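You operate a simulated robot arm through the tools that you are given. There is no shell and no other tool. Be economical: measure what you need, move in short steps, check, and stop when the job is done.

You run a simulated robot arm. Do the job below in one go: nothing can be reset, and whatever is moved stays where it is left.

Task
Crimp the lug of the green cable end with one stroke of the press.
Fine: into the carriage, carriage under the narrow die, lever down and up, carriage out, the end back in its pocket.
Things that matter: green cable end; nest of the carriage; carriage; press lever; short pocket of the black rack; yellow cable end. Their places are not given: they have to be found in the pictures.

It is judged by the outcome, as a careful person would: the job done as asked, and still so three seconds after it is handed in. It fails if anything else is knocked over, pushed out of place, dropped, spilled or broken.

Robot
A 7-joint arm with a two-finger parallel gripper, fixed in place. Base frame: the origin is at the foot of the arm, x ahead of it, y to its left, z up; the work surface is at about z = 80.5. Lengths are in cm, angles in rad, forces in N, time in s.
Its first joint turns from -2.897 to 2.897 rad. Payload 4.4 kg.
The TCP is the grasp point between the finger pads, 2.3 cm short of the fingertips. In the tool frame z runs along the fingers and y along their closing line. Largest opening 9.4 cm; finger width 3.8, thickness 1; the body of the gripper, 5.4 by 9.6 cm, starts 3.9 cm behind the TCP.
Orientation is that of the tool frame in the base frame, as a unit quaternion [w, x, y, z]. With the fingers straight down and closing along the base's y, the tool's x points along the base's -x, its y along +y and its z along -z.

Tools
- The arm moves only by the tool send_rows. Its argument "motion" is a list of rows, each a list of 7 numbers: the turn, a rotation vector about the tool's x, y, z in units of 45 degrees (1.0 is 45 degrees), then the shift along the tool's x, y, z in units of 200 mm (1.0 is 200 mm), then the gripper command, from -1 (shut) to 1 (fully open), values between in proportion. In form: [[rx, ry, rz, tx, ty, tz, jaw], ...]. A call has 1 to 20 rows; each row is the pose to reach, as a shift and turn from the pose commanded when the call began, along the tool's axes at that moment. A call with a number of a shift or a turn outside -1 to 1 is refused whole. Rows are played at 5 a second. More than 5 cm and 0.15 rad between two rows, or a gripper value outside its range, and nothing of the call is played. A pose out of reach is approached as far as the arm can. The call stops where the force on the tool passes 90 N (or 10 N more than at its start, if that is more) or the arm is blocked; 0.2 s more then pass. Each finger travels about 7.2 cm/s and halts on what it meets, pressing with about 42 N; the grip force reading is that of the motor and also rises with nothing between the fingers. The clock runs only during rows and for 0.2 s after the last one: add rows that repeat a pose to give the fingers time. The reply holds the time, the measured pose of the TCP, the force on the tool along the base axes, the opening and the grip force, in the units named above and with some noise.
- Cameras (640 x 400 px; columns grow to the right, rows downward): "scene" is fixed at [40.09, -64.98, 138.15]; the picture's right is [0.99, -0.15, 0.00], its down [-0.05, -0.36, -0.93] and it looks along [0.14, 0.92, -0.36] (base axes); focal length 307 px, centre (320, 200). "wrist" rides on the gripper at [-3.9, 0, -4.4] in the tool frame; the picture's right is [0.00, -1.00, 0.00], its down [0.97, 0.00, -0.24] and it looks along [0.24, 0.00, 0.97] (tool axes); focal length 218 px, centre (320, 200).
- capture(camera): a new picture of that camera. No time passes.
- locate(camera, pixels): there is no depth. For up to 12 entries [column, row, z] of the newest picture of that camera ("zoom" is the newest enlarged one), the place [x, y] in the base frame at which the ray of that pixel passes the height z, good to about 0.2 cm. No time passes.
- inspect(camera, box): a new picture of the part [left, top, right, bottom] of that camera's present view, enlarged. No time passes.
- sign_off(): hands the job in; it is judged then, once.

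Keep the steps short. Do not move on a guess: measure, check each grasp and each placing, and mend mistakes. In all there are 80 turns and 38 pictures (those below and enlarged ones count). Leave the gripper open and the arm clear of the work at the hand-in unless told otherwise, and finish with a single line.

The tools are called after ">>>" as name(argument=value, ...) on one line, values as JSON. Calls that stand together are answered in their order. send_rows: Moves the arm, as the interface text tells. Its arguments: {"type":"object","properties":{"motion":{"type":"array","items":{"type":"array","items":{"type":"number"}}}},"required":["motion"]} The other tools are called the same way: capture (camera) takes a picture; locate (camera, pixels) gives the place at which the rays of pixels pass given heights; inspect (camera, box) takes an enlarged picture of a part of a camera's view; sign_off () hands the job in.

At the start:

```text
clock: 0.0
tool_pos: [79.27, 6.84, 131.96]
tool_rot: [-0.001, 0.0, 1.0, 0.0]
force: [-0.6, -0.1, -1.0]
width: 9.39
finger_force: 0.0
```

scene: 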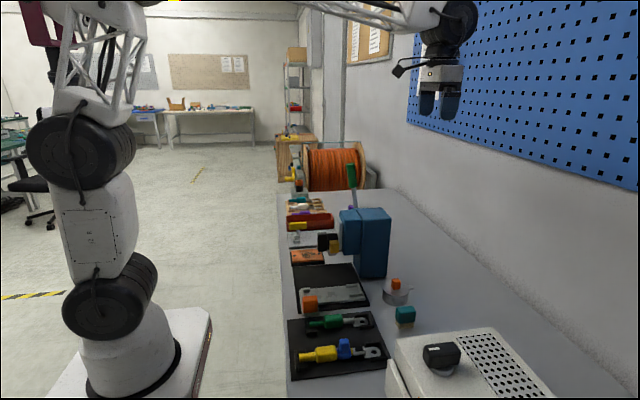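
wrist: 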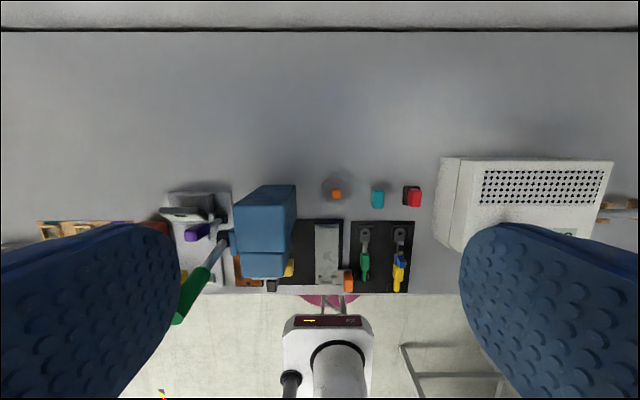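

I see the black rack with the green and yellow ends near (340,340), the carriage near (330,290), and the blue press with a green lever. I'll enlarge both views.

>>> inspect(camera="scene", box=[270, 150, 430, 270])

>>> inspect(camera="scene", box=[270, 250, 430, 390])

>>> inspect(camera="wrist", box=[150, 150, 450, 330])

```text
3.33 times, centred on (350, 210) of scene
```

zoom: 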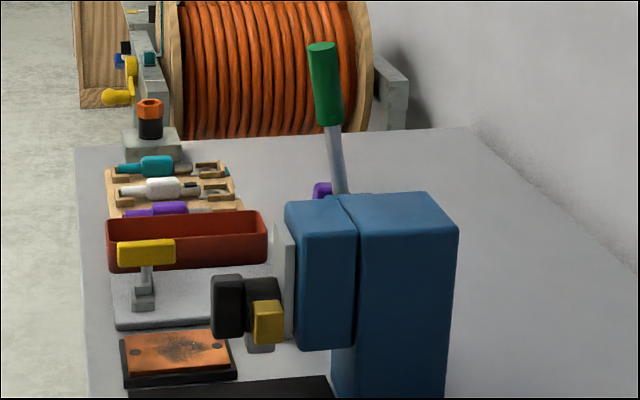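

```text
2.86 times, centred on (350, 320) of scene
```

zoom: 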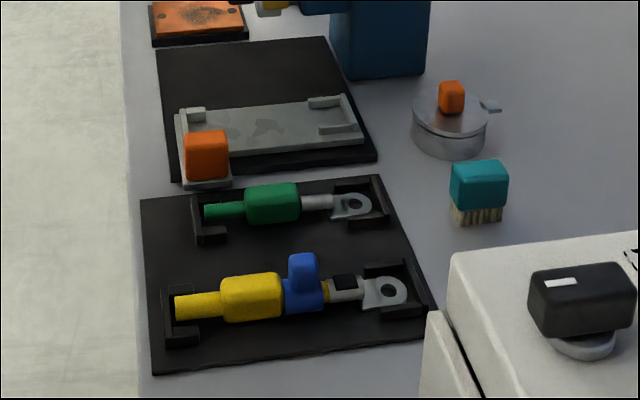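

```text
2.13 times, centred on (300, 240) of wrist
```

zoom: 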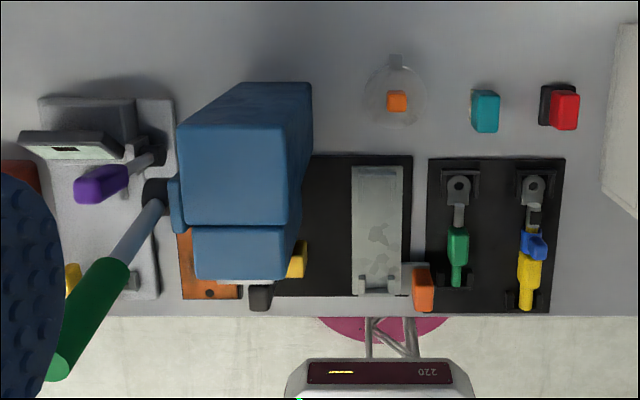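

Next I locate the main items from the wrist zoom at plausible heights.

>>> locate(camera="zoom", pixels=[[458, 245, 83], [459, 186, 82.5], [456, 285, 83], [423, 288, 84], [377, 170, 82], [377, 290, 82], [412, 155, 81], [275, 295, 81], [297, 260, 92], [260, 297, 92], [532, 186, 82.5], [60, 368, 115]])

>>> inspect(camera="scene", box=[310, 200, 400, 280])

```text
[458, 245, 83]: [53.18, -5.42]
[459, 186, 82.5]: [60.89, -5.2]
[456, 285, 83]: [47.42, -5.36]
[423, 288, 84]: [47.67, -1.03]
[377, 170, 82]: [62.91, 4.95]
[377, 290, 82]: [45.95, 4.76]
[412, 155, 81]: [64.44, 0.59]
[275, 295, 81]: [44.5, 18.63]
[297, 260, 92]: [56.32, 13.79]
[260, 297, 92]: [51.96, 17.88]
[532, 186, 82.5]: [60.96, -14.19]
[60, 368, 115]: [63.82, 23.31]
```

```text
5.00 times, centred on (355, 240) of scene
```

zoom: 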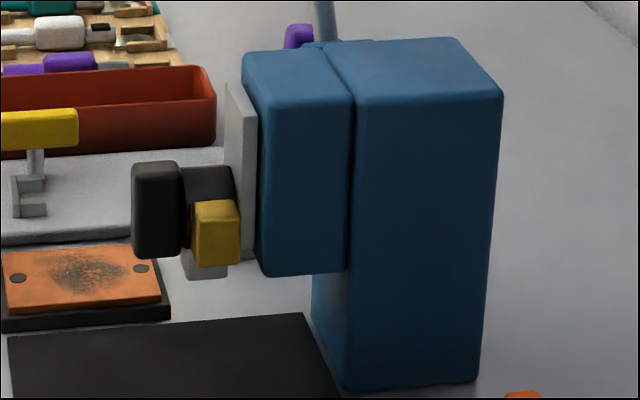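

I'll move the hand back and down to see the rack, carriage and die from closer. The press stays to my left (y>13), clear of the path.

>>> send_rows(motion=[[0, 0, 0, 0.167, -0.083, 0.083, 1], [0, 0, 0, 0.333, -0.167, 0.167, 1], [0, 0, 0, 0.5, -0.25, 0.25, 1], [0, 0, 0, 0.667, -0.333, 0.333, 1], [0, 0, 0, 0.833, -0.417, 0.417, 1], [0, 0, 0, 1, -0.5, 0.5, 1]])

>>> send_rows(motion=[[0, 0, 0, 0.15, 0.05, 0.15, 1], [0, 0, 0, 0.3, 0.1, 0.3, 1], [0, 0, 0, 0.45, 0.15, 0.45, 1], [0, 0, 0, 0.6, 0.2, 0.6, 1], [0, 0, 0, 0.75, 0.25, 0.75, 1], [0, 0, 0, 0.75, 0.25, 0.75, 1]])

>>> capture(camera="wrist")

```text
clock: 1.4
tool_pos: [59.36, -3.35, 121.9]
tool_rot: [-0.001, 0.0, 1.0, 0.0]
force: [0.4, 0.1, -0.6]
width: 9.41
finger_force: 0.0
```

```text
clock: 2.8
tool_pos: [44.37, 1.95, 107.02]
tool_rot: [0.0, 0.001, 1.0, 0.0]
force: [0.3, -0.1, -0.2]
width: 9.41
finger_force: 0.1
```

```text
31 pictures are left
```

wrist: 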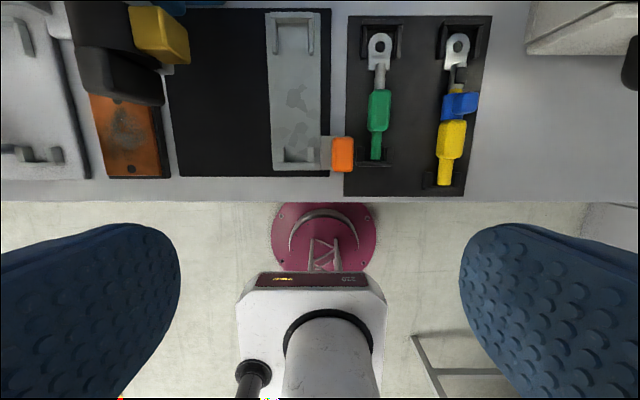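

>>> inspect(camera="wrist", box=[240, 0, 500, 200])

>>> locate(camera="wrist", pixels=[[380, 46, 82.5], [380, 90, 83.5], [379, 130, 83.5], [376, 158, 83], [342, 154, 84], [293, 18, 82], [295, 165, 82], [267, 90, 82], [321, 90, 82], [178, 176, 81], [330, 10, 81], [460, 45, 82.5]])

```text
2.00 times, centred on (370, 100) of wrist
```

zoom: 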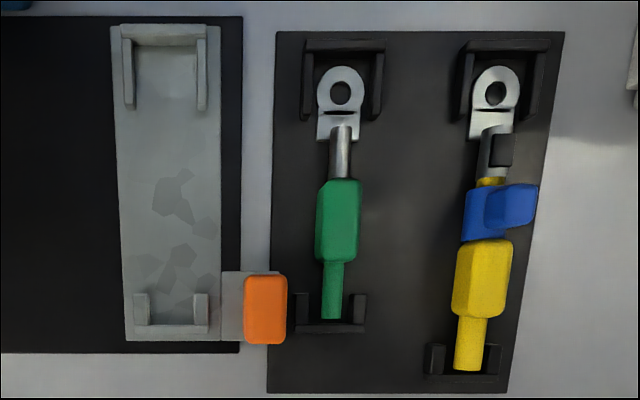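

```text
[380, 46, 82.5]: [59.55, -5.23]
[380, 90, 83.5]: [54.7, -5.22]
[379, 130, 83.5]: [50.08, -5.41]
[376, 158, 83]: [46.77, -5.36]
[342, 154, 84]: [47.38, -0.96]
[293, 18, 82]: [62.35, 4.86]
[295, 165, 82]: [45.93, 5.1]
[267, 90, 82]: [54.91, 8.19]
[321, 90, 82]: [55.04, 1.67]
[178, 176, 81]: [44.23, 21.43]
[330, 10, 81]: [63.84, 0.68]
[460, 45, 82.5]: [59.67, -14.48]
```

>>> locate(camera="scene", pixels=[[360.5, 321.7, 81.5], [360.5, 321.7, 84], [310.5, 323.5, 81.5], [310.5, 323.5, 84.5], [373.4, 351.5, 81.5], [373.4, 351.5, 84], [365.5, 298.5, 81], [365.5, 298.5, 83]])

>>> locate(camera="wrist", pixels=[[380, 46, 81.5], [380, 46, 84], [376, 159, 81.5], [376, 159, 84.5], [457.5, 46, 81.5], [457.5, 46, 84], [321, 14, 81], [321, 14, 83]])

```text
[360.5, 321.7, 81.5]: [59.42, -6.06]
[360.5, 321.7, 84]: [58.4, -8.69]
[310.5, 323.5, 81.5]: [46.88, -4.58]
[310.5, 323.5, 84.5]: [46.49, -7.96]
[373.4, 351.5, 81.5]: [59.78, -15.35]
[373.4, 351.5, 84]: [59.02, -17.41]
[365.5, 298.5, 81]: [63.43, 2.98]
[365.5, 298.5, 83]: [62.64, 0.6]
```

```text
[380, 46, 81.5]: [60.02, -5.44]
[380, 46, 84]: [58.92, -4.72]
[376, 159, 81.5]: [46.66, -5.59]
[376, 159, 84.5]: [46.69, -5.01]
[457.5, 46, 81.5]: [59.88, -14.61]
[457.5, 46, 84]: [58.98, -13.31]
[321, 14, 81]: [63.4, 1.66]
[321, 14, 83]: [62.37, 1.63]
```

The lug lies low (about z 81), the green body is centred near (52.4, -5.3), and the nest is near y 5. Next I tilt the hand to look along +y at the press and its dies from the carriage side.

>>> send_rows(motion=[[-0.14, 0, 0, -0.111, -0.071, 0.05, 1], [-0.28, 0, 0, -0.222, -0.143, 0.1, 1], [-0.42, 0, 0, -0.333, -0.214, 0.15, 1], [-0.56, 0, 0, -0.444, -0.286, 0.2, 1], [-0.7, 0, 0, -0.555, -0.357, 0.25, 1], [-0.84, 0, 0, -0.667, -0.429, 0.3, 1], [-1, 0, 0, -0.78, -0.5, 0.35, 1], [-1, 0, 0, -0.78, -0.5, 0.35, 1]])

>>> send_rows(motion=[[-0.15, 0, 0, 0, 0, 0, 1], [-0.3, 0, 0, 0, 0, 0, 1], [-0.45, 0, 0, 0, 0, 0, 1], [-0.55, 0, 0, 0, 0, 0, 1], [-0.55, 0, 0, 0, 0, 0, 1]])

>>> capture(camera="wrist")

```text
clock: 4.6
tool_pos: [60.04, -8.17, 99.91]
tool_rot: [0.0, 0.001, 0.924, 0.383]
force: [0.1, 0.0, 0.3]
width: 9.39
finger_force: 0.0
```

```text
clock: 5.8
tool_pos: [59.83, -8.21, 99.93]
tool_rot: [0.0, 0.0, 0.82, 0.573]
force: [0.8, -0.7, 0.1]
width: 9.38
finger_force: 0.0
```

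```text
29 pictures are left
```

wrist: 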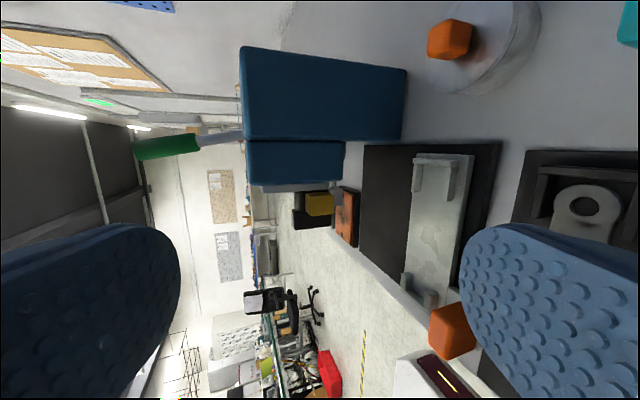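

>>> inspect(camera="wrist", box=[230, 120, 430, 260])

```text
2.86 times, centred on (330, 190) of wrist
```

zoom: 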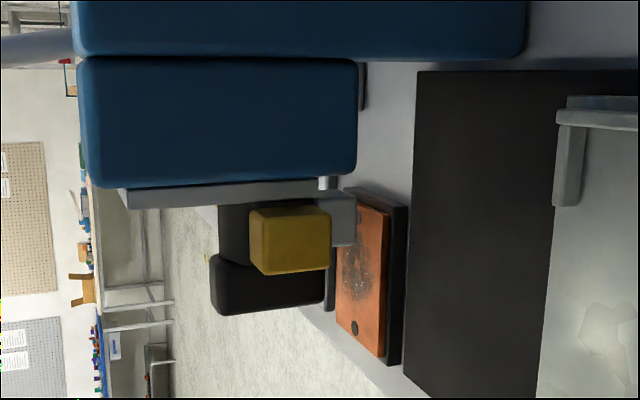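

I need a front view of the dies: level the hand again, move to the robot side of the press, and pitch it forward.

>>> send_rows(motion=[[0.17, 0, 0, 0.083, 0.04, -0.014, 1], [0.34, 0, 0, 0.167, 0.08, -0.028, 1], [0.5, 0, 0, 0.25, 0.12, -0.042, 1], [0.67, 0, 0, 0.333, 0.16, -0.056, 1], [0.84, 0, 0, 0.417, 0.2, -0.07, 1], [1, 0, 0, 0.5, 0.235, -0.085, 1], [1, 0, 0, 0.5, 0.235, -0.085, 1]])

>>> send_rows(motion=[[0.1, 0, 0, 0.15, 0.136, 0.063, 1], [0.22, 0, 0, 0.3, 0.272, 0.127, 1], [0.33, 0, 0, 0.45, 0.41, 0.19, 1], [0.44, 0, 0, 0.6, 0.544, 0.254, 1], [0.55, 0, 0, 0.75, 0.68, 0.317, 1], [0.55, 0, 0, 0.75, 0.68, 0.317, 1]])

>>> send_rows(motion=[[0, -0.16, 0, 0, 0.075, 0.05, 1], [0, -0.33, 0, 0, 0.15, 0.1, 1], [0, -0.5, 0, 0, 0.225, 0.15, 1], [0, -0.67, 0, 0, 0.3, 0.2, 1], [0, -0.84, 0, 0, 0.375, 0.25, 1], [0, -1, 0, 0, 0.45, 0.3, 1], [0, -1, 0, 0, 0.45, 0.3, 1]])

>>> send_rows(motion=[[0, -0.15, 0, 0, 0, 0, 1], [0, -0.3, 0, 0, 0, 0, 1], [0, -0.45, 0, 0, 0, 0, 1], [0, -0.6, 0, 0, 0, 0, 1], [0, -0.6, 0, 0, 0, 0, 1]])

>>> capture(camera="wrist")

```text
clock: 7.4
tool_pos: [49.83, -8.17, 104.88]
tool_rot: [0.0, 0.0, 0.977, 0.214]
force: [-1.5, -0.1, 0.7]
width: 9.4
finger_force: 0.0
```

```text
clock: 8.8
tool_pos: [35.01, 6.97, 104.87]
tool_rot: [0.0, 0.0, 1.0, -0.002]
force: [0.2, -0.3, 0.6]
width: 9.39
finger_force: 0.1
```

```text
clock: 10.4
tool_pos: [34.93, 15.88, 98.93]
tool_rot: [0.383, 0.0, 0.924, 0.0]
force: [-0.7, -0.1, -0.5]
width: 9.36
finger_force: 0.0
```

```text
clock: 11.6
tool_pos: [34.83, 15.96, 98.88]
tool_rot: [0.588, 0.0, 0.809, 0.0]
force: [0.9, -0.7, -1.0]
width: 9.4
finger_force: 0.1
```

```text
27 pictures are left
```

wrist: 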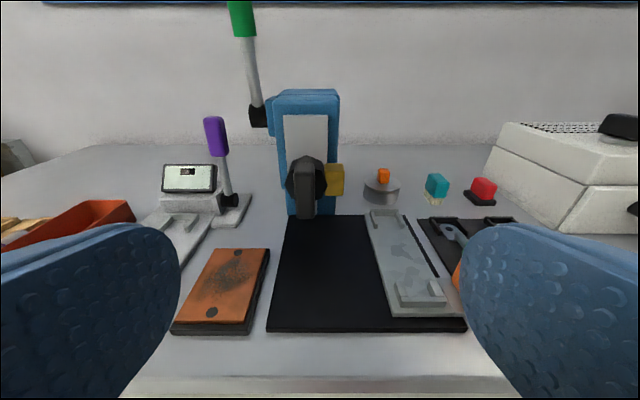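

>>> inspect(camera="wrist", box=[220, 70, 380, 240])

```text
2.35 times, centred on (300, 155) of wrist
```

zoom: 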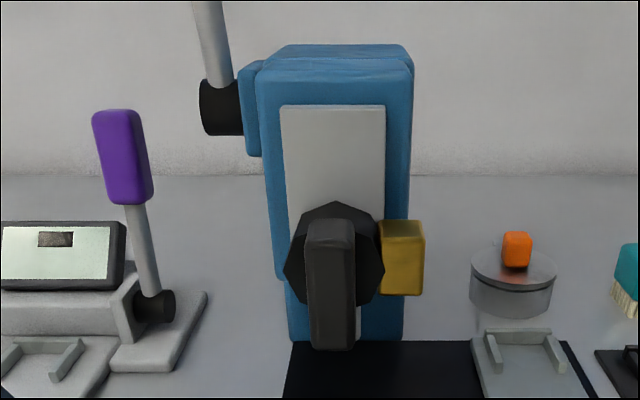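

There is an octagonal turret with a black handle, a yellow block on its right, and something grey below. I need a lower, closer look at the die pointing down.

>>> send_rows(motion=[[0, -0.13, 0, 0.12, 0, 0.11, 1], [0, -0.26, 0, 0.24, 0, 0.22, 1], [0, -0.4, 0, 0.366, 0, 0.33, 1], [0, -0.4, 0, 0.366, 0, 0.33, 1]])

>>> inspect(camera="wrist", box=[200, 50, 440, 250])

```text
clock: 12.6
tool_pos: [39.0, 15.74, 89.88]
tool_rot: [0.708, 0.0, 0.706, 0.0]
force: [0.4, -0.6, -0.1]
width: 9.42
finger_force: 0.0
```

```text
2.00 times, centred on (320, 150) of wrist
```

zoom: 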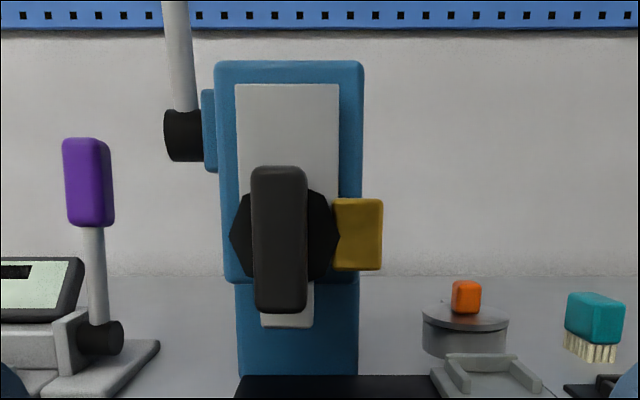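

The down-pointing grey die (51 px) is narrower than the yellow one (72 px), so the narrow die is already active. It sits at about (56, 17.4), bottom near z 87.4. I'll level the hand again and look straight down at the green end and the nest.

>>> send_rows(motion=[[0, 0.16, 0, -0.1, -0.04, -0.05, 1], [0, 0.33, 0, -0.2, -0.08, -0.1, 1], [0, 0.5, 0, -0.3, -0.125, -0.15, 1], [0, 0.67, 0, -0.4, -0.17, -0.2, 1], [0, 0.84, 0, -0.5, -0.21, -0.25, 1], [0, 1, 0, -0.6, -0.25, -0.3, 1]])

>>> send_rows(motion=[[0, 0.16, 0, -0.06, -0.12, 0.06, 1], [0, 0.33, 0, -0.12, -0.24, 0.12, 1], [0, 0.5, 0, -0.18, -0.35, 0.18, 1], [0, 0.67, 0, -0.24, -0.47, 0.24, 1], [0, 0.84, 0, -0.3, -0.59, 0.3, 1], [0, 1, 0, -0.354, -0.7, 0.354, 1]])

>>> send_rows(motion=[[0, 0, 0, -0.175, 0.08, 0.12, 1], [0, 0, 0, -0.35, 0.165, 0.25, 1], [0, 0, 0, -0.35, 0.165, 0.25, 1]])

>>> inspect(camera="wrist", box=[210, 50, 450, 200])

```text
clock: 14.0
tool_pos: [32.79, 10.79, 101.87]
tool_rot: [0.382, 0.0, 0.924, -0.001]
force: [-0.2, -0.8, 1.0]
width: 9.38
finger_force: 0.0
```

```text
clock: 15.4
tool_pos: [43.0, -3.23, 101.96]
tool_rot: [0.0, 0.001, 1.0, 0.0]
force: [-0.3, 0.4, 0.3]
width: 9.38
finger_force: 0.0
```

```text
clock: 16.2
tool_pos: [49.94, 0.13, 96.84]
tool_rot: [0.0, 0.001, 1.0, 0.0]
force: [-0.3, -0.1, -0.9]
width: 9.42
finger_force: 0.1
```

```text
2.67 times, centred on (330, 125) of wrist
```

zoom: 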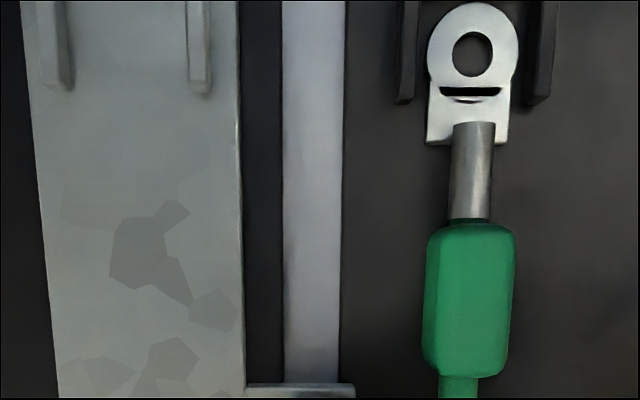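

>>> locate(camera="zoom", pixels=[[428, 290, 82.2], [514, 290, 82.2], [470, 224, 83], [468, 375, 82.5], [471, 55, 81.3], [471, 220, 82], [405, 60, 82], [540, 60, 82], [67, 60, 82.8], [190, 60, 82.8], [242, 200, 82], [40, 200, 82]])

>>> capture(camera="wrist")

```text
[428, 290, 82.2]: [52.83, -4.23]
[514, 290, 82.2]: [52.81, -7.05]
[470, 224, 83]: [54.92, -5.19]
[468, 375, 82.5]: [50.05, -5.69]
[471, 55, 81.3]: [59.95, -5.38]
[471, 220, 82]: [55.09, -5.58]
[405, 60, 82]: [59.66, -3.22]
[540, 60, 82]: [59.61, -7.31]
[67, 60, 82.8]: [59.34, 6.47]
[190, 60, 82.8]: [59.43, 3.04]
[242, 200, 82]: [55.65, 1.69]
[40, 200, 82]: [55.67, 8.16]
```

```text
23 pictures are left
```

wrist: 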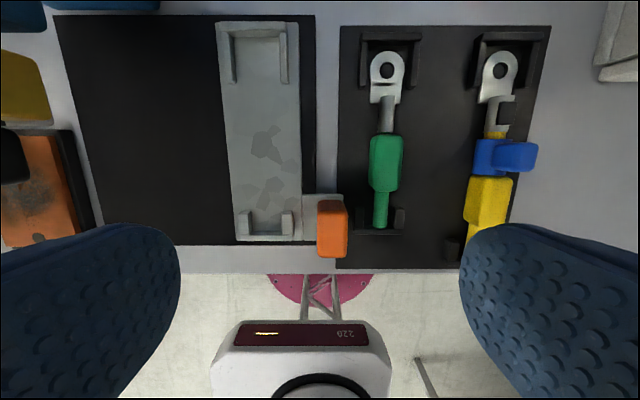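

>>> inspect(camera="wrist", box=[210, 10, 430, 130])

>>> inspect(camera="wrist", box=[220, 170, 420, 270])

```text
2.91 times, centred on (320, 70) of wrist
```

zoom: 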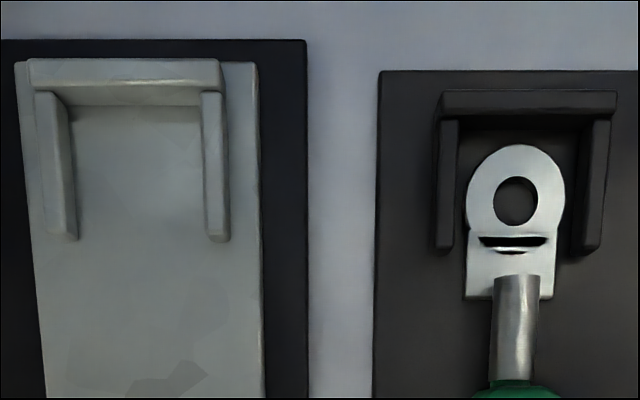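

```text
3.20 times, centred on (320, 220) of wrist
```

zoom: 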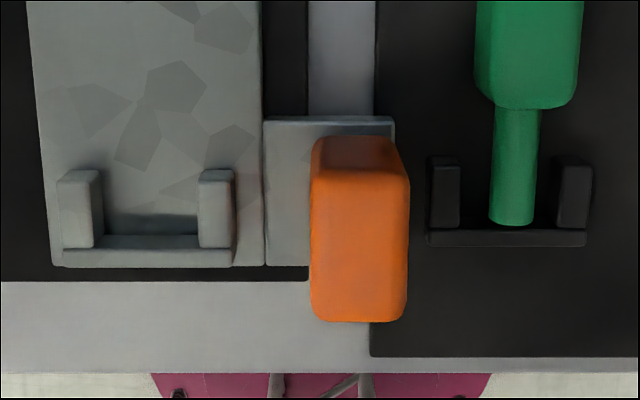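

The nest and the short pocket have the same geometry: offset about (0, +10.2, +1.5), same direction. I'll grip the green body at (52.45, -5.45), first going above it with the jaws partly open.

>>> send_rows(motion=[[0, 0, 0, -0.06, -0.14, 0.12, 0.28], [0, 0, 0, -0.125, -0.279, 0.3, 0.28], [0, 0, 0, -0.125, -0.279, 0.44, 0.28], [0, 0, 0, -0.125, -0.279, 0.44, 0.28]])

>>> capture(camera="wrist")

```text
clock: 17.2
tool_pos: [52.39, -5.4, 88.15]
tool_rot: [0.0, 0.0, 1.0, 0.0]
force: [0.4, -0.4, -0.4]
width: 6.0
finger_force: 0.1
```

```text
20 pictures are left
```

wrist: 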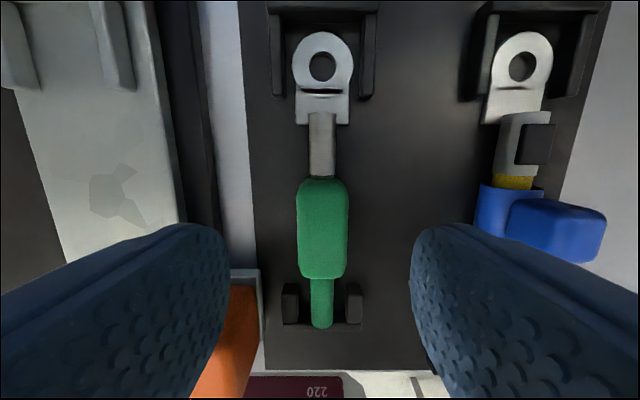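

The body is centred between the fingers (column 322). I descend to z 84, then shut.

>>> send_rows(motion=[[0, 0, 0, 0, 0, 0.1, 0.28], [0, 0, 0, 0, 0, 0.207, 0.28], [0, 0, 0, 0, 0, 0.207, 0.28]])

>>> send_rows(motion=[[0, 0, 0, 0, 0, 0, -1], [0, 0, 0, 0, 0, 0, -1], [0, 0, 0, 0, 0, 0, -1], [0, 0, 0, 0, 0, 0, -1], [0, 0, 0, 0, 0, 0, -1]])

```text
clock: 18.0
tool_pos: [52.43, -5.28, 83.95]
tool_rot: [0.0, -0.001, 1.0, 0.0]
force: [1.2, -0.5, 0.3]
width: 6.01
finger_force: 0.1
```

```text
clock: 19.2
tool_pos: [52.35, -5.27, 84.02]
tool_rot: [0.0, 0.0, 1.0, 0.0]
force: [1.4, -0.6, 0.0]
width: 2.37
finger_force: 42.1
```

It's held: width 2.37, 42 N. Now I lift straight up 6 cm and check.

>>> send_rows(motion=[[0, 0, 0, 0, 0, -0.05, -1], [0, 0, 0, 0, 0, -0.15, -1], [0, 0, 0, 0, 0, -0.3, -1], [0, 0, 0, 0, 0, -0.3, -1]])

>>> capture(camera="wrist")

```text
clock: 20.2
tool_pos: [52.47, -5.53, 90.04]
tool_rot: [0.001, 0.0, 1.0, -0.001]
force: [0.6, 0.0, -1.8]
width: 2.35
finger_force: 41.8
```

```text
19 pictures are left
```

wrist: 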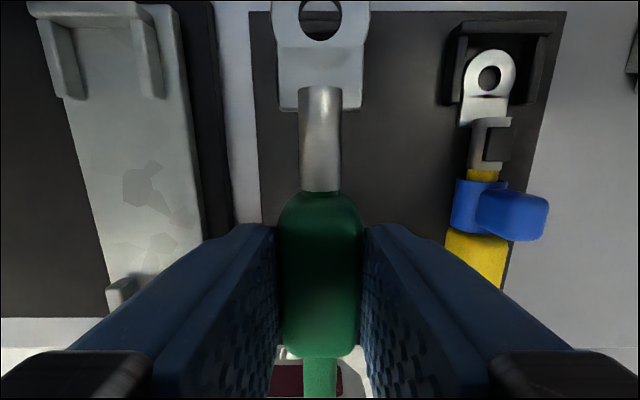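

Clean lift. I'll raise a little more, carry it +10.2 cm in y over the nest, then lower to 3 cm above seating and look.

>>> send_rows(motion=[[0, 0, 0, 0, 0, -0.15, -1], [0, 0, 0, 0, 0.17, -0.15, -1], [0, 0, 0, 0, 0.34, -0.15, -1], [0, 0, 0, 0, 0.51, -0.15, -1], [0, 0, 0, 0, 0.51, 0.0, -1], [0, 0, 0, 0, 0.51, 0.08, -1], [0, 0, 0, 0, 0.51, 0.08, -1]])

>>> capture(camera="wrist")

>>> inspect(camera="scene", box=[280, 240, 400, 330])

```text
clock: 21.8
tool_pos: [52.41, 4.8, 88.38]
tool_rot: [0.0, 0.0, 1.0, 0.0]
force: [-0.8, -0.3, -2.5]
width: 2.35
finger_force: 41.6
```

```text
18 pictures are left
```

wrist: 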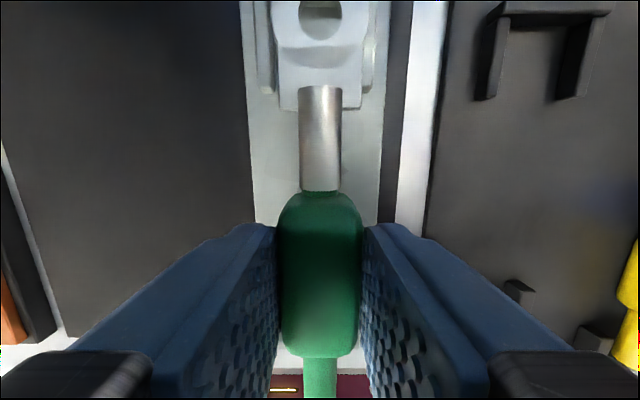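

```text
4.44 times, centred on (340, 285) of scene
```

zoom: 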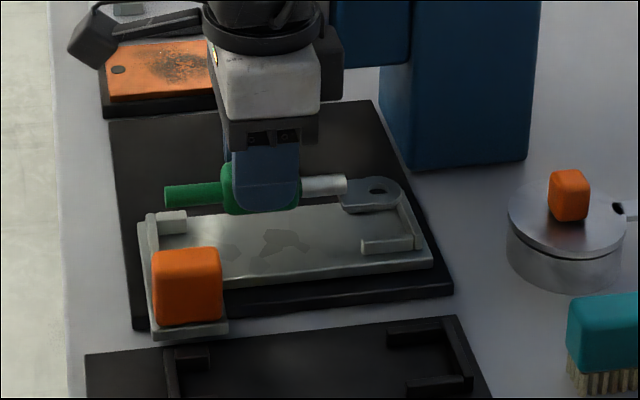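

The lug is aligned between the nest prongs. I lower to about z 86, then take small steps watching the force.

>>> send_rows(motion=[[0, 0, 0, 0, 0.004, 0.06, -1], [0, 0, 0, 0, 0.004, 0.115, -1], [0, 0, 0, 0, 0.004, 0.115, -1]])

>>> send_rows(motion=[[0, 0, 0, 0, 0, 0.01, -1], [0, 0, 0, 0, 0, 0.015, -1], [0, 0, 0, 0, 0, 0.015, -1]])

>>> send_rows(motion=[[0, 0, 0, 0, 0, 0.005, -1], [0, 0, 0, 0, 0, 0.01, -1], [0, 0, 0, 0, 0, 0.01, -1]])

```text
clock: 22.6
tool_pos: [52.44, 4.84, 86.09]
tool_rot: [0.0, 0.0, 1.0, 0.0]
force: [0.7, 0.0, -1.6]
width: 2.38
finger_force: 41.7
```

```text
clock: 23.4
tool_pos: [52.43, 4.96, 85.71]
tool_rot: [0.0, 0.0, 1.0, 0.0]
force: [-0.7, -0.1, -2.1]
width: 2.37
finger_force: 41.8
```

```text
clock: 24.2
tool_pos: [52.36, 4.77, 85.47]
tool_rot: [0.001, 0.0, 1.0, -0.001]
force: [0.3, -0.4, -2.1]
width: 2.38
finger_force: 42.5
```

No contact yet (weight still carried). Continuing in 2 mm steps, with a side view.

>>> send_rows(motion=[[0, 0, 0, 0, 0, 0.01, -1], [0, 0, 0, 0, 0, 0.01, -1]])

>>> inspect(camera="scene", box=[300, 260, 380, 320])

```text
clock: 24.8
tool_pos: [52.45, 4.89, 85.52]
tool_rot: [0.0, 0.0, 1.0, 0.0]
force: [-25.1, -0.8, 58.9]
width: 2.38
finger_force: 41.9
```

```text
6.67 times, centred on (340, 290) of scene
```

zoom: 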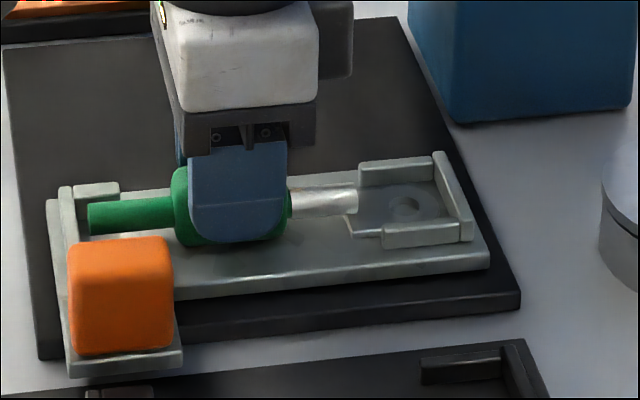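

Contact at z≈85.45, the lug flat between the prongs. I ease off 1.5 mm, open to about 5 cm, and lift off.

>>> send_rows(motion=[[0, 0, 0, 0, 0, -0.008, -1], [0, 0, 0, 0, 0, -0.008, 0.06], [0, 0, 0, 0, 0, -0.008, 0.06], [0, 0, 0, 0, 0, -0.008, 0.06]])

>>> send_rows(motion=[[0, 0, 0, 0, 0, -0.1, 0.06], [0, 0, 0, 0, 0, -0.25, 0.06], [0, 0, 0, 0.1, -0.1, -0.45, 0.06], [0, 0, 0, 0.2, -0.2, -0.65, 0.5], [0, 0, 0, 0.2, -0.2, -0.65, 0.5]])

>>> capture(camera="wrist")

```text
clock: 25.8
tool_pos: [52.32, 4.85, 85.52]
tool_rot: [0.001, 0.0, 1.0, 0.0]
force: [-0.1, 0.8, 0.6]
width: 4.98
finger_force: 0.1
```

```text
clock: 27.0
tool_pos: [48.29, 0.93, 98.46]
tool_rot: [0.0, 0.001, 1.0, 0.0]
force: [-1.0, 0.2, 0.1]
width: 7.04
finger_force: 0.0
```

```text
15 pictures are left
```

wrist: 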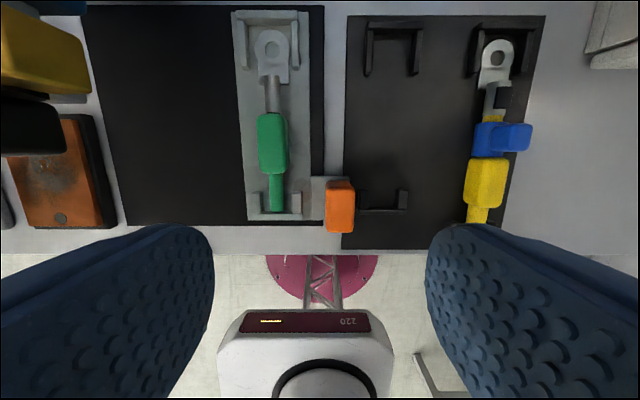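

The green end sits well in the nest. The knob is about 4 cm long in x, centred near (47.2, -0.9). I'll yaw the hand a quarter turn so it closes along x, staying high.

>>> send_rows(motion=[[0, 0, -0.17, 0, 0, 0, 0.5], [0, 0, -0.34, 0, 0, 0, 0.5], [0, 0, -0.5, 0, 0, 0, 0.5], [0, 0, -0.67, 0, 0, 0, 0.5], [0, 0, -0.84, 0, 0, 0, 0.5], [0, 0, -1, 0, 0, 0, 0.5]])

>>> send_rows(motion=[[0, 0, -0.17, 0, 0, 0, 0.5], [0, 0, -0.34, 0, 0, 0, 0.5], [0, 0, -0.5, 0, 0, 0, 0.5], [0, 0, -0.67, 0, 0, 0, 0.5], [0, 0, -0.84, 0, 0, 0, 0.5], [0, 0, -1, 0, 0, 0, 0.5], [0, 0, -1, 0, 0, 0, 0.5]])

>>> capture(camera="wrist")

```text
clock: 28.4
tool_pos: [48.5, 0.98, 98.48]
tool_rot: [0.0, -0.384, 0.923, 0.0]
force: [-0.1, -0.3, 0.6]
width: 7.05
finger_force: 0.2
```

```text
clock: 30.0
tool_pos: [48.39, 0.82, 98.48]
tool_rot: [0.001, 0.708, -0.707, 0.0]
force: [-0.7, 0.1, 0.7]
width: 7.06
finger_force: 0.1
```

```text
14 pictures are left
```

wrist: 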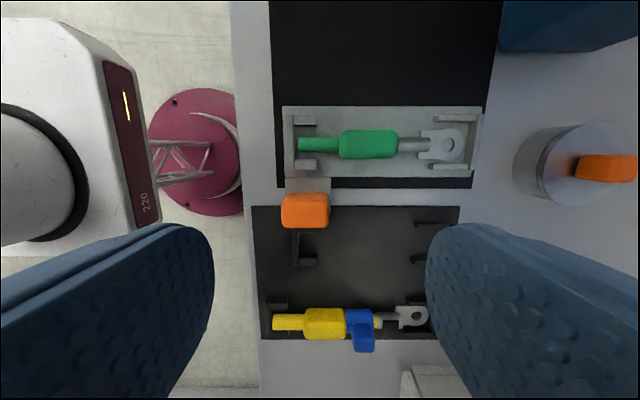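

>>> locate(camera="wrist", pixels=[[282, 212, 85.5], [329, 212, 85.5], [306, 200, 85.5], [306, 228, 85.5], [306, 194, 83]])

>>> inspect(camera="scene", box=[290, 270, 350, 320])

```text
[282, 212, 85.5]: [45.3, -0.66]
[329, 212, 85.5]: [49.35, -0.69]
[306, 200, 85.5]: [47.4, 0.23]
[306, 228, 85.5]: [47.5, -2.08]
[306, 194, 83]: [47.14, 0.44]
```

```text
8.00 times, centred on (320, 295) of scene
```

zoom: 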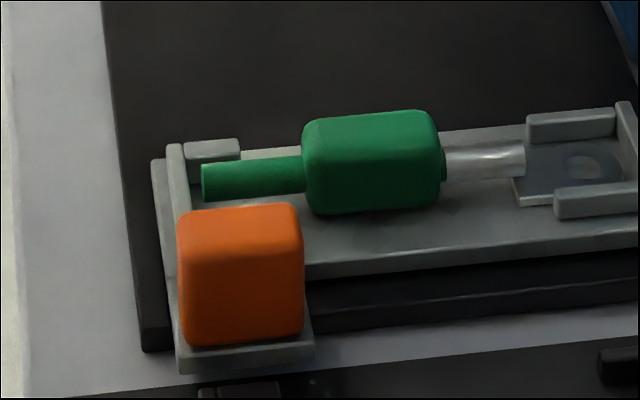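

The knob spans x 45.6–49.2 and y -2 to 0.2, top at z≈86.6. I move over it, descend to z 85.2 and close.

>>> send_rows(motion=[[0, 0, 0, 0.045, 0.025, 0.15, 0.28], [0, 0, 0, 0.085, 0.05, 0.3, 0.28], [0, 0, 0, 0.085, 0.05, 0.42, 0.28], [0, 0, 0, 0.085, 0.05, 0.42, 0.28]])

>>> capture(camera="wrist")

```text
clock: 31.0
tool_pos: [47.59, -0.81, 90.18]
tool_rot: [0.0, -0.707, 0.708, 0.0]
force: [0.3, 0.3, -0.1]
width: 6.02
finger_force: 0.0
```

```text
12 pictures are left
```

wrist: 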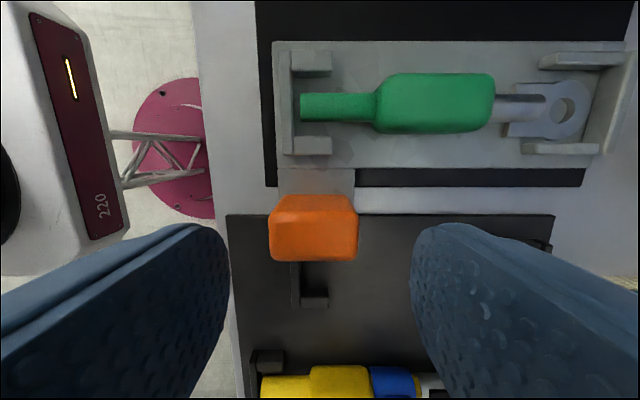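

>>> send_rows(motion=[[0, 0, 0, 0, 0.01, 0.1, 0.28], [0, 0, 0, 0, 0.01, 0.2, 0.28], [0, 0, 0, 0, 0.01, 0.249, 0.28], [0, 0, 0, 0, 0.01, 0.249, 0.28]])

>>> send_rows(motion=[[0, 0, 0, 0, 0, 0, -0.1], [0, 0, 0, 0, 0, 0, -1], [0, 0, 0, 0, 0, 0, -1], [0, 0, 0, 0, 0, 0, -1]])

```text
clock: 32.0
tool_pos: [47.2, -0.77, 85.11]
tool_rot: [-0.001, 0.707, -0.707, 0.0]
force: [-0.8, 0.5, -0.7]
width: 6.01
finger_force: 0.0
```

```text
clock: 33.0
tool_pos: [47.18, -0.75, 85.12]
tool_rot: [-0.001, -0.707, 0.707, 0.001]
force: [-19.9, -0.4, 5.1]
width: 3.99
finger_force: 45.7
```

The knob is held (4.0 cm). There's a 20 N side load in x, so I shift 1 mm to -x and slide +y 2 cm as a trial.

>>> send_rows(motion=[[0, 0, 0, 0, 0.005, 0, -1], [0, 0, 0, -0.03, 0.005, 0, -1], [0, 0, 0, -0.065, 0.005, 0, -1], [0, 0, 0, -0.1, 0.005, 0, -1], [0, 0, 0, -0.1, 0.005, 0, -1]])

```text
clock: 34.2
tool_pos: [47.2, 1.11, 85.14]
tool_rot: [0.0, -0.707, 0.707, -0.001]
force: [34.4, -1.0, -35.1]
width: 4.0
finger_force: 45.0
```

It slides. I trim half a millimetre back in x to relieve the side force and continue to half-way.

>>> send_rows(motion=[[0, 0, 0, -0.04, -0.003, 0.003, -1], [0, 0, 0, -0.1, -0.003, 0.003, -1], [0, 0, 0, -0.16, -0.003, 0.003, -1], [0, 0, 0, -0.22, -0.003, 0.003, -1], [0, 0, 0, -0.22, -0.003, 0.003, -1]])

```text
clock: 35.4
tool_pos: [47.23, 5.5, 85.15]
tool_rot: [0.0, 0.707, -0.707, 0.001]
force: [9.3, -0.4, 28.0]
width: 3.99
finger_force: 45.0
```

>>> send_rows(motion=[[0, 0, 0, -0.05, 0, -0.001, -1], [0, 0, 0, -0.1, 0, -0.001, -1], [0, 0, 0, -0.15, 0, -0.001, -1], [0, 0, 0, -0.2, 0, -0.001, -1], [0, 0, 0, -0.2, 0, -0.001, -1]])

>>> inspect(camera="scene", box=[290, 210, 410, 300])

```text
clock: 36.6
tool_pos: [47.1, 9.56, 85.04]
tool_rot: [0.0, -0.707, 0.707, 0.0]
force: [20.1, -0.1, 32.8]
width: 3.97
finger_force: 44.8
```

```text
4.44 times, centred on (350, 255) of scene
```

zoom: 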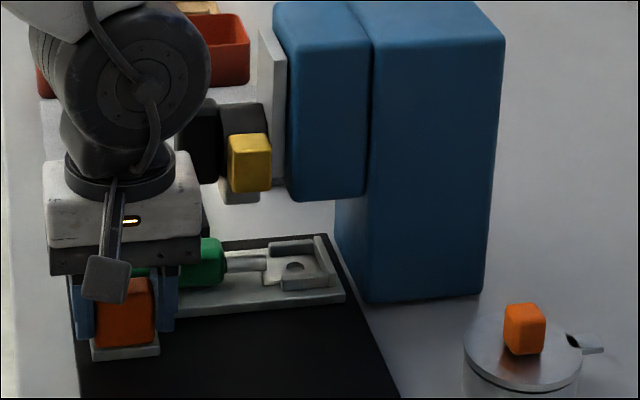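

The hand stays in front of (x below) the turret handle. I slide the last 2.1 cm.

>>> send_rows(motion=[[0, 0, 0, -0.035, -0.001, -0.002, -1], [0, 0, 0, -0.07, -0.001, -0.002, -1], [0, 0, 0, -0.107, -0.001, -0.002, -1], [0, 0, 0, -0.107, -0.001, -0.002, -1]])

>>> inspect(camera="scene", box=[290, 210, 410, 300])

```text
clock: 37.6
tool_pos: [47.29, 11.68, 85.08]
tool_rot: [0.0, -0.707, 0.707, 0.0]
force: [27.0, -16.8, 19.0]
width: 4.03
finger_force: 44.9
```

```text
4.44 times, centred on (350, 255) of scene
```

zoom: 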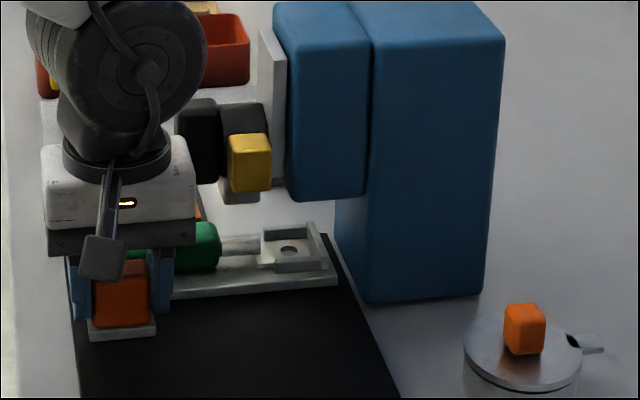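

A -17 N force in y suggests an end stop; a 1.5 mm nudge will confirm it.

>>> send_rows(motion=[[0, 0, 0, -0.007, 0, 0, -1], [0, 0, 0, -0.007, 0, 0, -1]])

```text
clock: 38.2
tool_pos: [47.21, 11.74, 85.0]
tool_rot: [0.0, -0.707, 0.708, 0.0]
force: [40.3, -34.9, -2.3]
width: 3.97
finger_force: 45.0
```

The stop is confirmed. I release, go straight up, then back off toward -y.

>>> send_rows(motion=[[0, 0, 0, 0.004, 0, 0, 0.28], [0, 0, 0, 0.004, 0, 0, 0.28], [0, 0, 0, 0.004, 0, 0, 0.28], [0, 0, 0, 0.004, 0, -0.1, 0.28], [0, 0, 0, 0.004, 0, -0.25, 0.28], [0, 0, 0, 0.15, 0, -0.35, 0.28], [0, 0, 0, 0.35, 0, -0.45, 0.28], [0, 0, 0, 0.5, 0, -0.6, 0.28], [0, 0, 0, 0.5, 0, -0.6, 0.28]])

>>> inspect(camera="scene", box=[290, 150, 410, 300])

```text
clock: 40.2
tool_pos: [47.19, 1.75, 97.04]
tool_rot: [0.001, -0.707, 0.708, 0.0]
force: [0.3, 0.1, 0.3]
width: 6.02
finger_force: 0.0
```

```text
2.67 times, centred on (350, 225) of scene
```

zoom: 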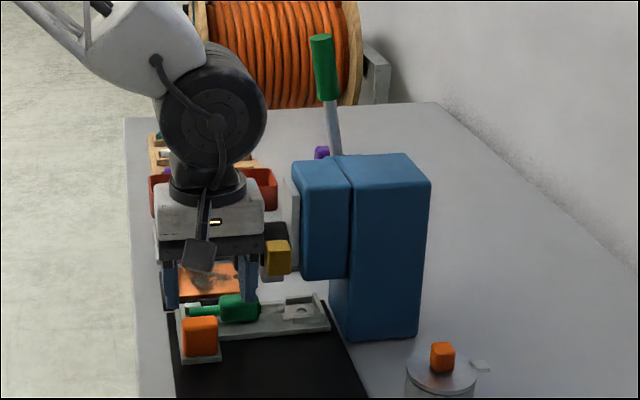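

The carriage is against its stop under the narrow die. Now the lever: pivot about (65.7, 25, 97.5), handle tip about (63, 24.5, 114.6), leaning toward the robot. I'll unyaw, rise, and go above it.

>>> send_rows(motion=[[0, 0, 0.17, 0, 0, -0.15, 0.1], [0, 0, 0.34, 0, 0, -0.3, 0.1], [0, 0, 0.5, 0, 0, -0.45, 0.1], [0, 0, 0.67, 0, 0, -0.6, 0.1], [0, 0, 0.84, 0, 0, -0.75, 0.1], [0, 0, 1, 0, 0, -0.9, 0.1]])

>>> send_rows(motion=[[0, 0, 0.17, 0, 0, -0.1, 0.1], [0, 0, 0.34, 0, 0, -0.2, 0.1], [0, 0, 0.5, 0, 0, -0.3, 0.1], [0, 0, 0.67, 0, 0, -0.4, 0.1], [0, 0, 0.84, 0, 0, -0.4, 0.1], [0, 0, 1, 0, 0, -0.4, 0.1]])

>>> send_rows(motion=[[0, 0, 0, -0.08, 0.17, 0, 0.1], [0, 0, 0, -0.16, 0.34, 0, 0.1], [0, 0, 0, -0.24, 0.51, 0, 0.1], [0, 0, 0, -0.32, 0.68, 0, 0.1], [0, 0, 0, -0.4, 0.85, 0, 0.1], [0, 0, 0, -0.5, 1, 0, 0.1], [0, 0, 0, -0.5, 1, 0, 0.1]])

>>> capture(camera="wrist")

```text
clock: 41.6
tool_pos: [47.25, 1.9, 115.13]
tool_rot: [0.0, -0.382, 0.924, -0.001]
force: [0.1, 0.3, 0.4]
width: 5.17
finger_force: 0.0
```

```text
clock: 43.0
tool_pos: [47.13, 1.8, 122.96]
tool_rot: [0.0, 0.001, 1.0, 0.0]
force: [-0.2, 0.4, -0.4]
width: 5.16
finger_force: 0.0
```

```text
clock: 44.6
tool_pos: [57.25, 21.85, 123.04]
tool_rot: [0.0, 0.0, 1.0, 0.0]
force: [-0.4, -0.2, -0.3]
width: 5.16
finger_force: 0.0
```

```text
8 pictures are left
```

wrist: 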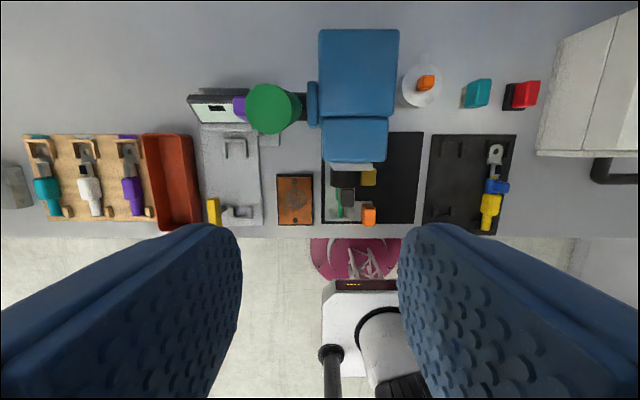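

The handle top (green disc at (270,109)) is at (63.1, 24.6, 114.6), about 3 cm thick. I pitch 10° to match the lever and move just above its tip.

>>> send_rows(motion=[[0, -0.08, 0, -0.09, 0.05, 0.07, 0.2], [0, -0.16, 0, -0.18, 0.1, 0.14, 0.2], [0, -0.222, 0, -0.255, 0.14, 0.205, 0.2], [0, -0.222, 0, -0.255, 0.14, 0.205, 0.2]])

>>> capture(camera="wrist")

```text
clock: 45.6
tool_pos: [62.34, 24.62, 119.02]
tool_rot: [0.087, 0.0, 0.996, 0.0]
force: [0.3, -0.3, 0.6]
width: 5.62
finger_force: 0.0
```

```text
7 pictures are left
```

wrist: 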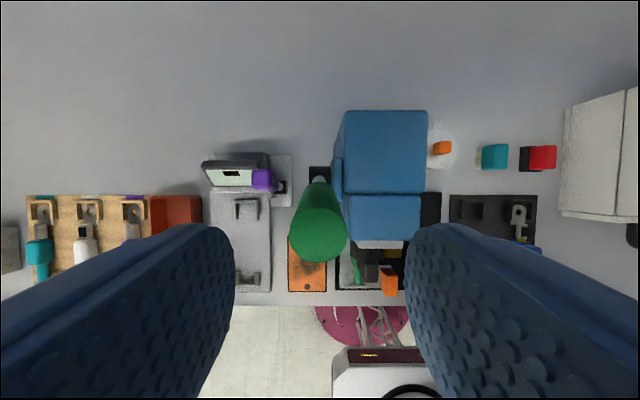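

The handle is centred between the fingers. I advance 7 cm along the tool axis and close.

>>> send_rows(motion=[[0, 0, 0, 0, 0, 0.12, 0.2], [0, 0, 0, 0, 0, 0.24, 0.2], [0, 0, 0, 0, 0, 0.35, 0.2], [0, 0, 0, 0, 0, 0.35, 0.2]])

>>> send_rows(motion=[[0, 0, 0, 0, 0, 0, -0.3], [0, 0, 0, 0, 0, 0, -1], [0, 0, 0, 0, 0, 0, -1], [0, 0, 0, 0, 0, 0, -1]])

```text
clock: 46.6
tool_pos: [63.47, 24.63, 111.99]
tool_rot: [0.087, -0.001, 0.996, 0.001]
force: [-0.2, -1.1, -0.6]
width: 5.66
finger_force: 0.0
```

```text
clock: 47.6
tool_pos: [63.5, 24.64, 112.14]
tool_rot: [0.087, 0.0, 0.996, 0.0]
force: [2.6, 21.8, -3.3]
width: 2.68
finger_force: 45.1
```

The handle is gripped (2.68 cm). I begin a small arc about the pivot, 12° down, and read the force.

>>> send_rows(motion=[[0, -0.0889, 0, 0.0516, 0, 0.0005, -1], [0, -0.1778, 0, 0.1029, 0, 0.0046, -1], [0, -0.2667, 0, 0.1538, 0, 0.0123, -1], [0, -0.2667, 0, 0.1538, 0, 0.0123, -1]])

```text
clock: 48.6
tool_pos: [60.52, 24.76, 111.33]
tool_rot: [0.191, -0.001, 0.982, 0.0]
force: [15.4, 51.1, -21.0]
width: 2.68
finger_force: 45.3
```

It turns with little resistance. A side force of 51 N in y says the handle sits about 1 mm more to +y; I trim that and continue 20°.

>>> send_rows(motion=[[0, 0, 0, 0, 0.006, 0.003, -1], [0, -0.1111, 0, 0.0644, 0.006, 0.0052, -1], [0, -0.2222, 0, 0.1284, 0.006, 0.012, -1], [0, -0.3333, 0, 0.1916, 0.006, 0.0244, -1], [0, -0.4444, 0, 0.2535, 0.006, 0.0422, -1], [0, -0.4444, 0, 0.2535, 0.006, 0.0422, -1]])

```text
clock: 50.0
tool_pos: [56.17, 24.69, 108.61]
tool_rot: [0.358, 0.0, 0.934, 0.0]
force: [18.7, 15.0, -19.0]
width: 2.67
finger_force: 44.7
```

>>> send_rows(motion=[[0, 0, 0, 0, 0.001, 0.003, -1], [0, -0.1111, 0, 0.0644, 0.001, 0.0062, -1], [0, -0.2222, 0, 0.1284, 0.001, 0.013, -1], [0, -0.3333, 0, 0.1916, 0.001, 0.0254, -1], [0, -0.4444, 0, 0.2535, 0.001, 0.0442, -1], [0, -0.4444, 0, 0.2535, 0.001, 0.0442, -1]])

>>> capture(camera="scene")

```text
clock: 51.4
tool_pos: [53.12, 24.71, 104.33]
tool_rot: [0.514, 0.0, 0.858, -0.001]
force: [37.7, -26.8, -15.4]
width: 2.69
finger_force: 44.6
```

```text
6 pictures are left
```

scene: 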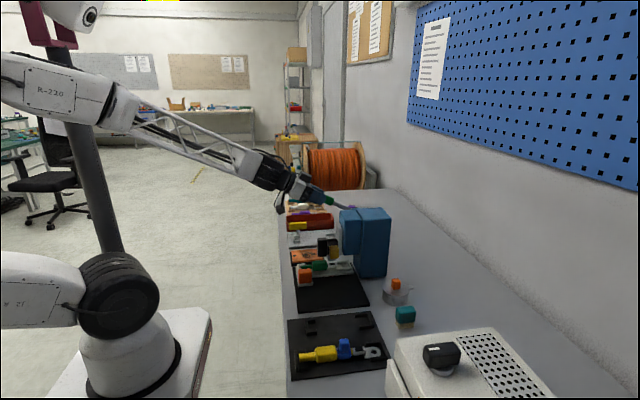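

The lever is following (p≈62°). I continue 16° more, trimming a little inward.

>>> send_rows(motion=[[0, 0, 0, 0, -0.003, 0.008, -1], [0, -0.09, 0, 0.0516, -0.003, 0.0105, -1], [0, -0.1778, 0, 0.1029, -0.003, 0.0156, -1], [0, -0.2667, 0, 0.1538, -0.003, 0.0243, -1], [0, -0.3556, 0, 0.204, -0.003, 0.036, -1], [0, -0.3556, 0, 0.204, -0.003, 0.036, -1]])

```text
clock: 52.8
tool_pos: [51.69, 24.81, 100.94]
tool_rot: [0.631, 0.001, 0.776, 0.001]
force: [6.2, -22.1, 68.6]
width: 2.68
finger_force: 45.3
```

There's a 69 N upward force: either the end stop or the crimp itself. I check the die.

>>> inspect(camera="scene", box=[280, 190, 400, 290])

```text
4.00 times, centred on (340, 240) of scene
```

zoom: 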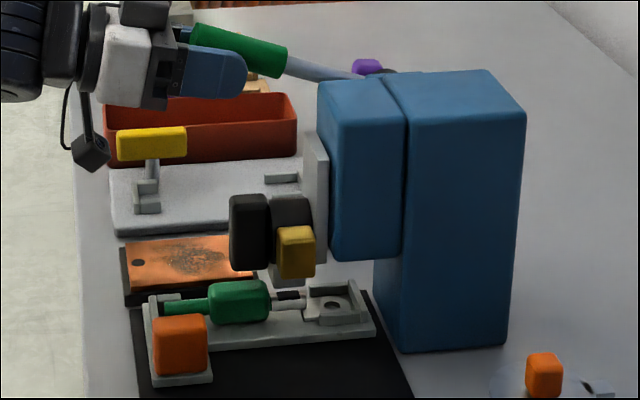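

The barrel now shows a dark crimp band at (290,296), and the ram has come down about 2 cm: crimped. The fitted pivot is (65.9, 97.8), r 14.5. I bring the lever back up along the same arc.

>>> send_rows(motion=[[0, 0.133, 0, -0.0946, -0.002, -0.0068, -1], [0, 0.267, 0, -0.1697, -0.002, 0.0048, -1], [0, 0.4, 0, -0.2429, -0.002, 0.0245, -1], [0, 0.533, 0, -0.3141, -0.002, 0.0518, -1], [0, 0.667, 0, -0.3813, -0.002, 0.0865, -1], [0, 0.8, 0, -0.4447, -0.002, 0.1278, -1], [0, 0.933, 0, -0.504, -0.002, 0.175, -1], [0, 0.933, 0, -0.504, -0.002, 0.175, -1]])

```text
clock: 54.6
tool_pos: [57.21, 24.64, 109.49]
tool_rot: [0.307, 0.0, 0.952, -0.001]
force: [31.5, 28.2, -54.2]
width: 2.68
finger_force: 45.3
```

>>> send_rows(motion=[[0, 0, 0, 0, 0.002, 0.0125, -1], [0, 0.133, 0, -0.075, 0.002, 0.0168, -1], [0, 0.267, 0, -0.1483, 0.002, 0.0281, -1], [0, 0.4, 0, -0.2206, 0.002, 0.0478, -1], [0, 0.533, 0, -0.2903, 0.002, 0.0744, -1], [0, 0.578, 0, -0.3182, 0.002, 0.0879, -1], [0, 0.578, 0, -0.329, 0.002, 0.0933, -1]])

```text
clock: 55.8
tool_pos: [62.56, 24.65, 112.01]
tool_rot: [0.107, 0.001, 0.994, 0.0]
force: [-17.7, -3.0, 4.4]
width: 2.68
finger_force: 44.6
stopped in row 6: the force on the tool passed its limit (the readings are from after the stop); the commanded pose is now the measured one
```

It stopped on force near the top (13° versus 9.5° at the start). I try a small further step to see whether this is the upper stop.

>>> send_rows(motion=[[0, 0.02, 0, -0.012, 0, 0.003, -1], [0, 0.04, 0, -0.026, 0, 0.006, -1], [0, 0.04, 0, -0.026, 0, 0.006, -1]])

```text
clock: 56.6
tool_pos: [63.06, 24.7, 111.89]
tool_rot: [0.091, 0.0, 0.996, 0.0]
force: [-67.2, 3.3, 17.9]
width: 2.71
finger_force: 44.9
```

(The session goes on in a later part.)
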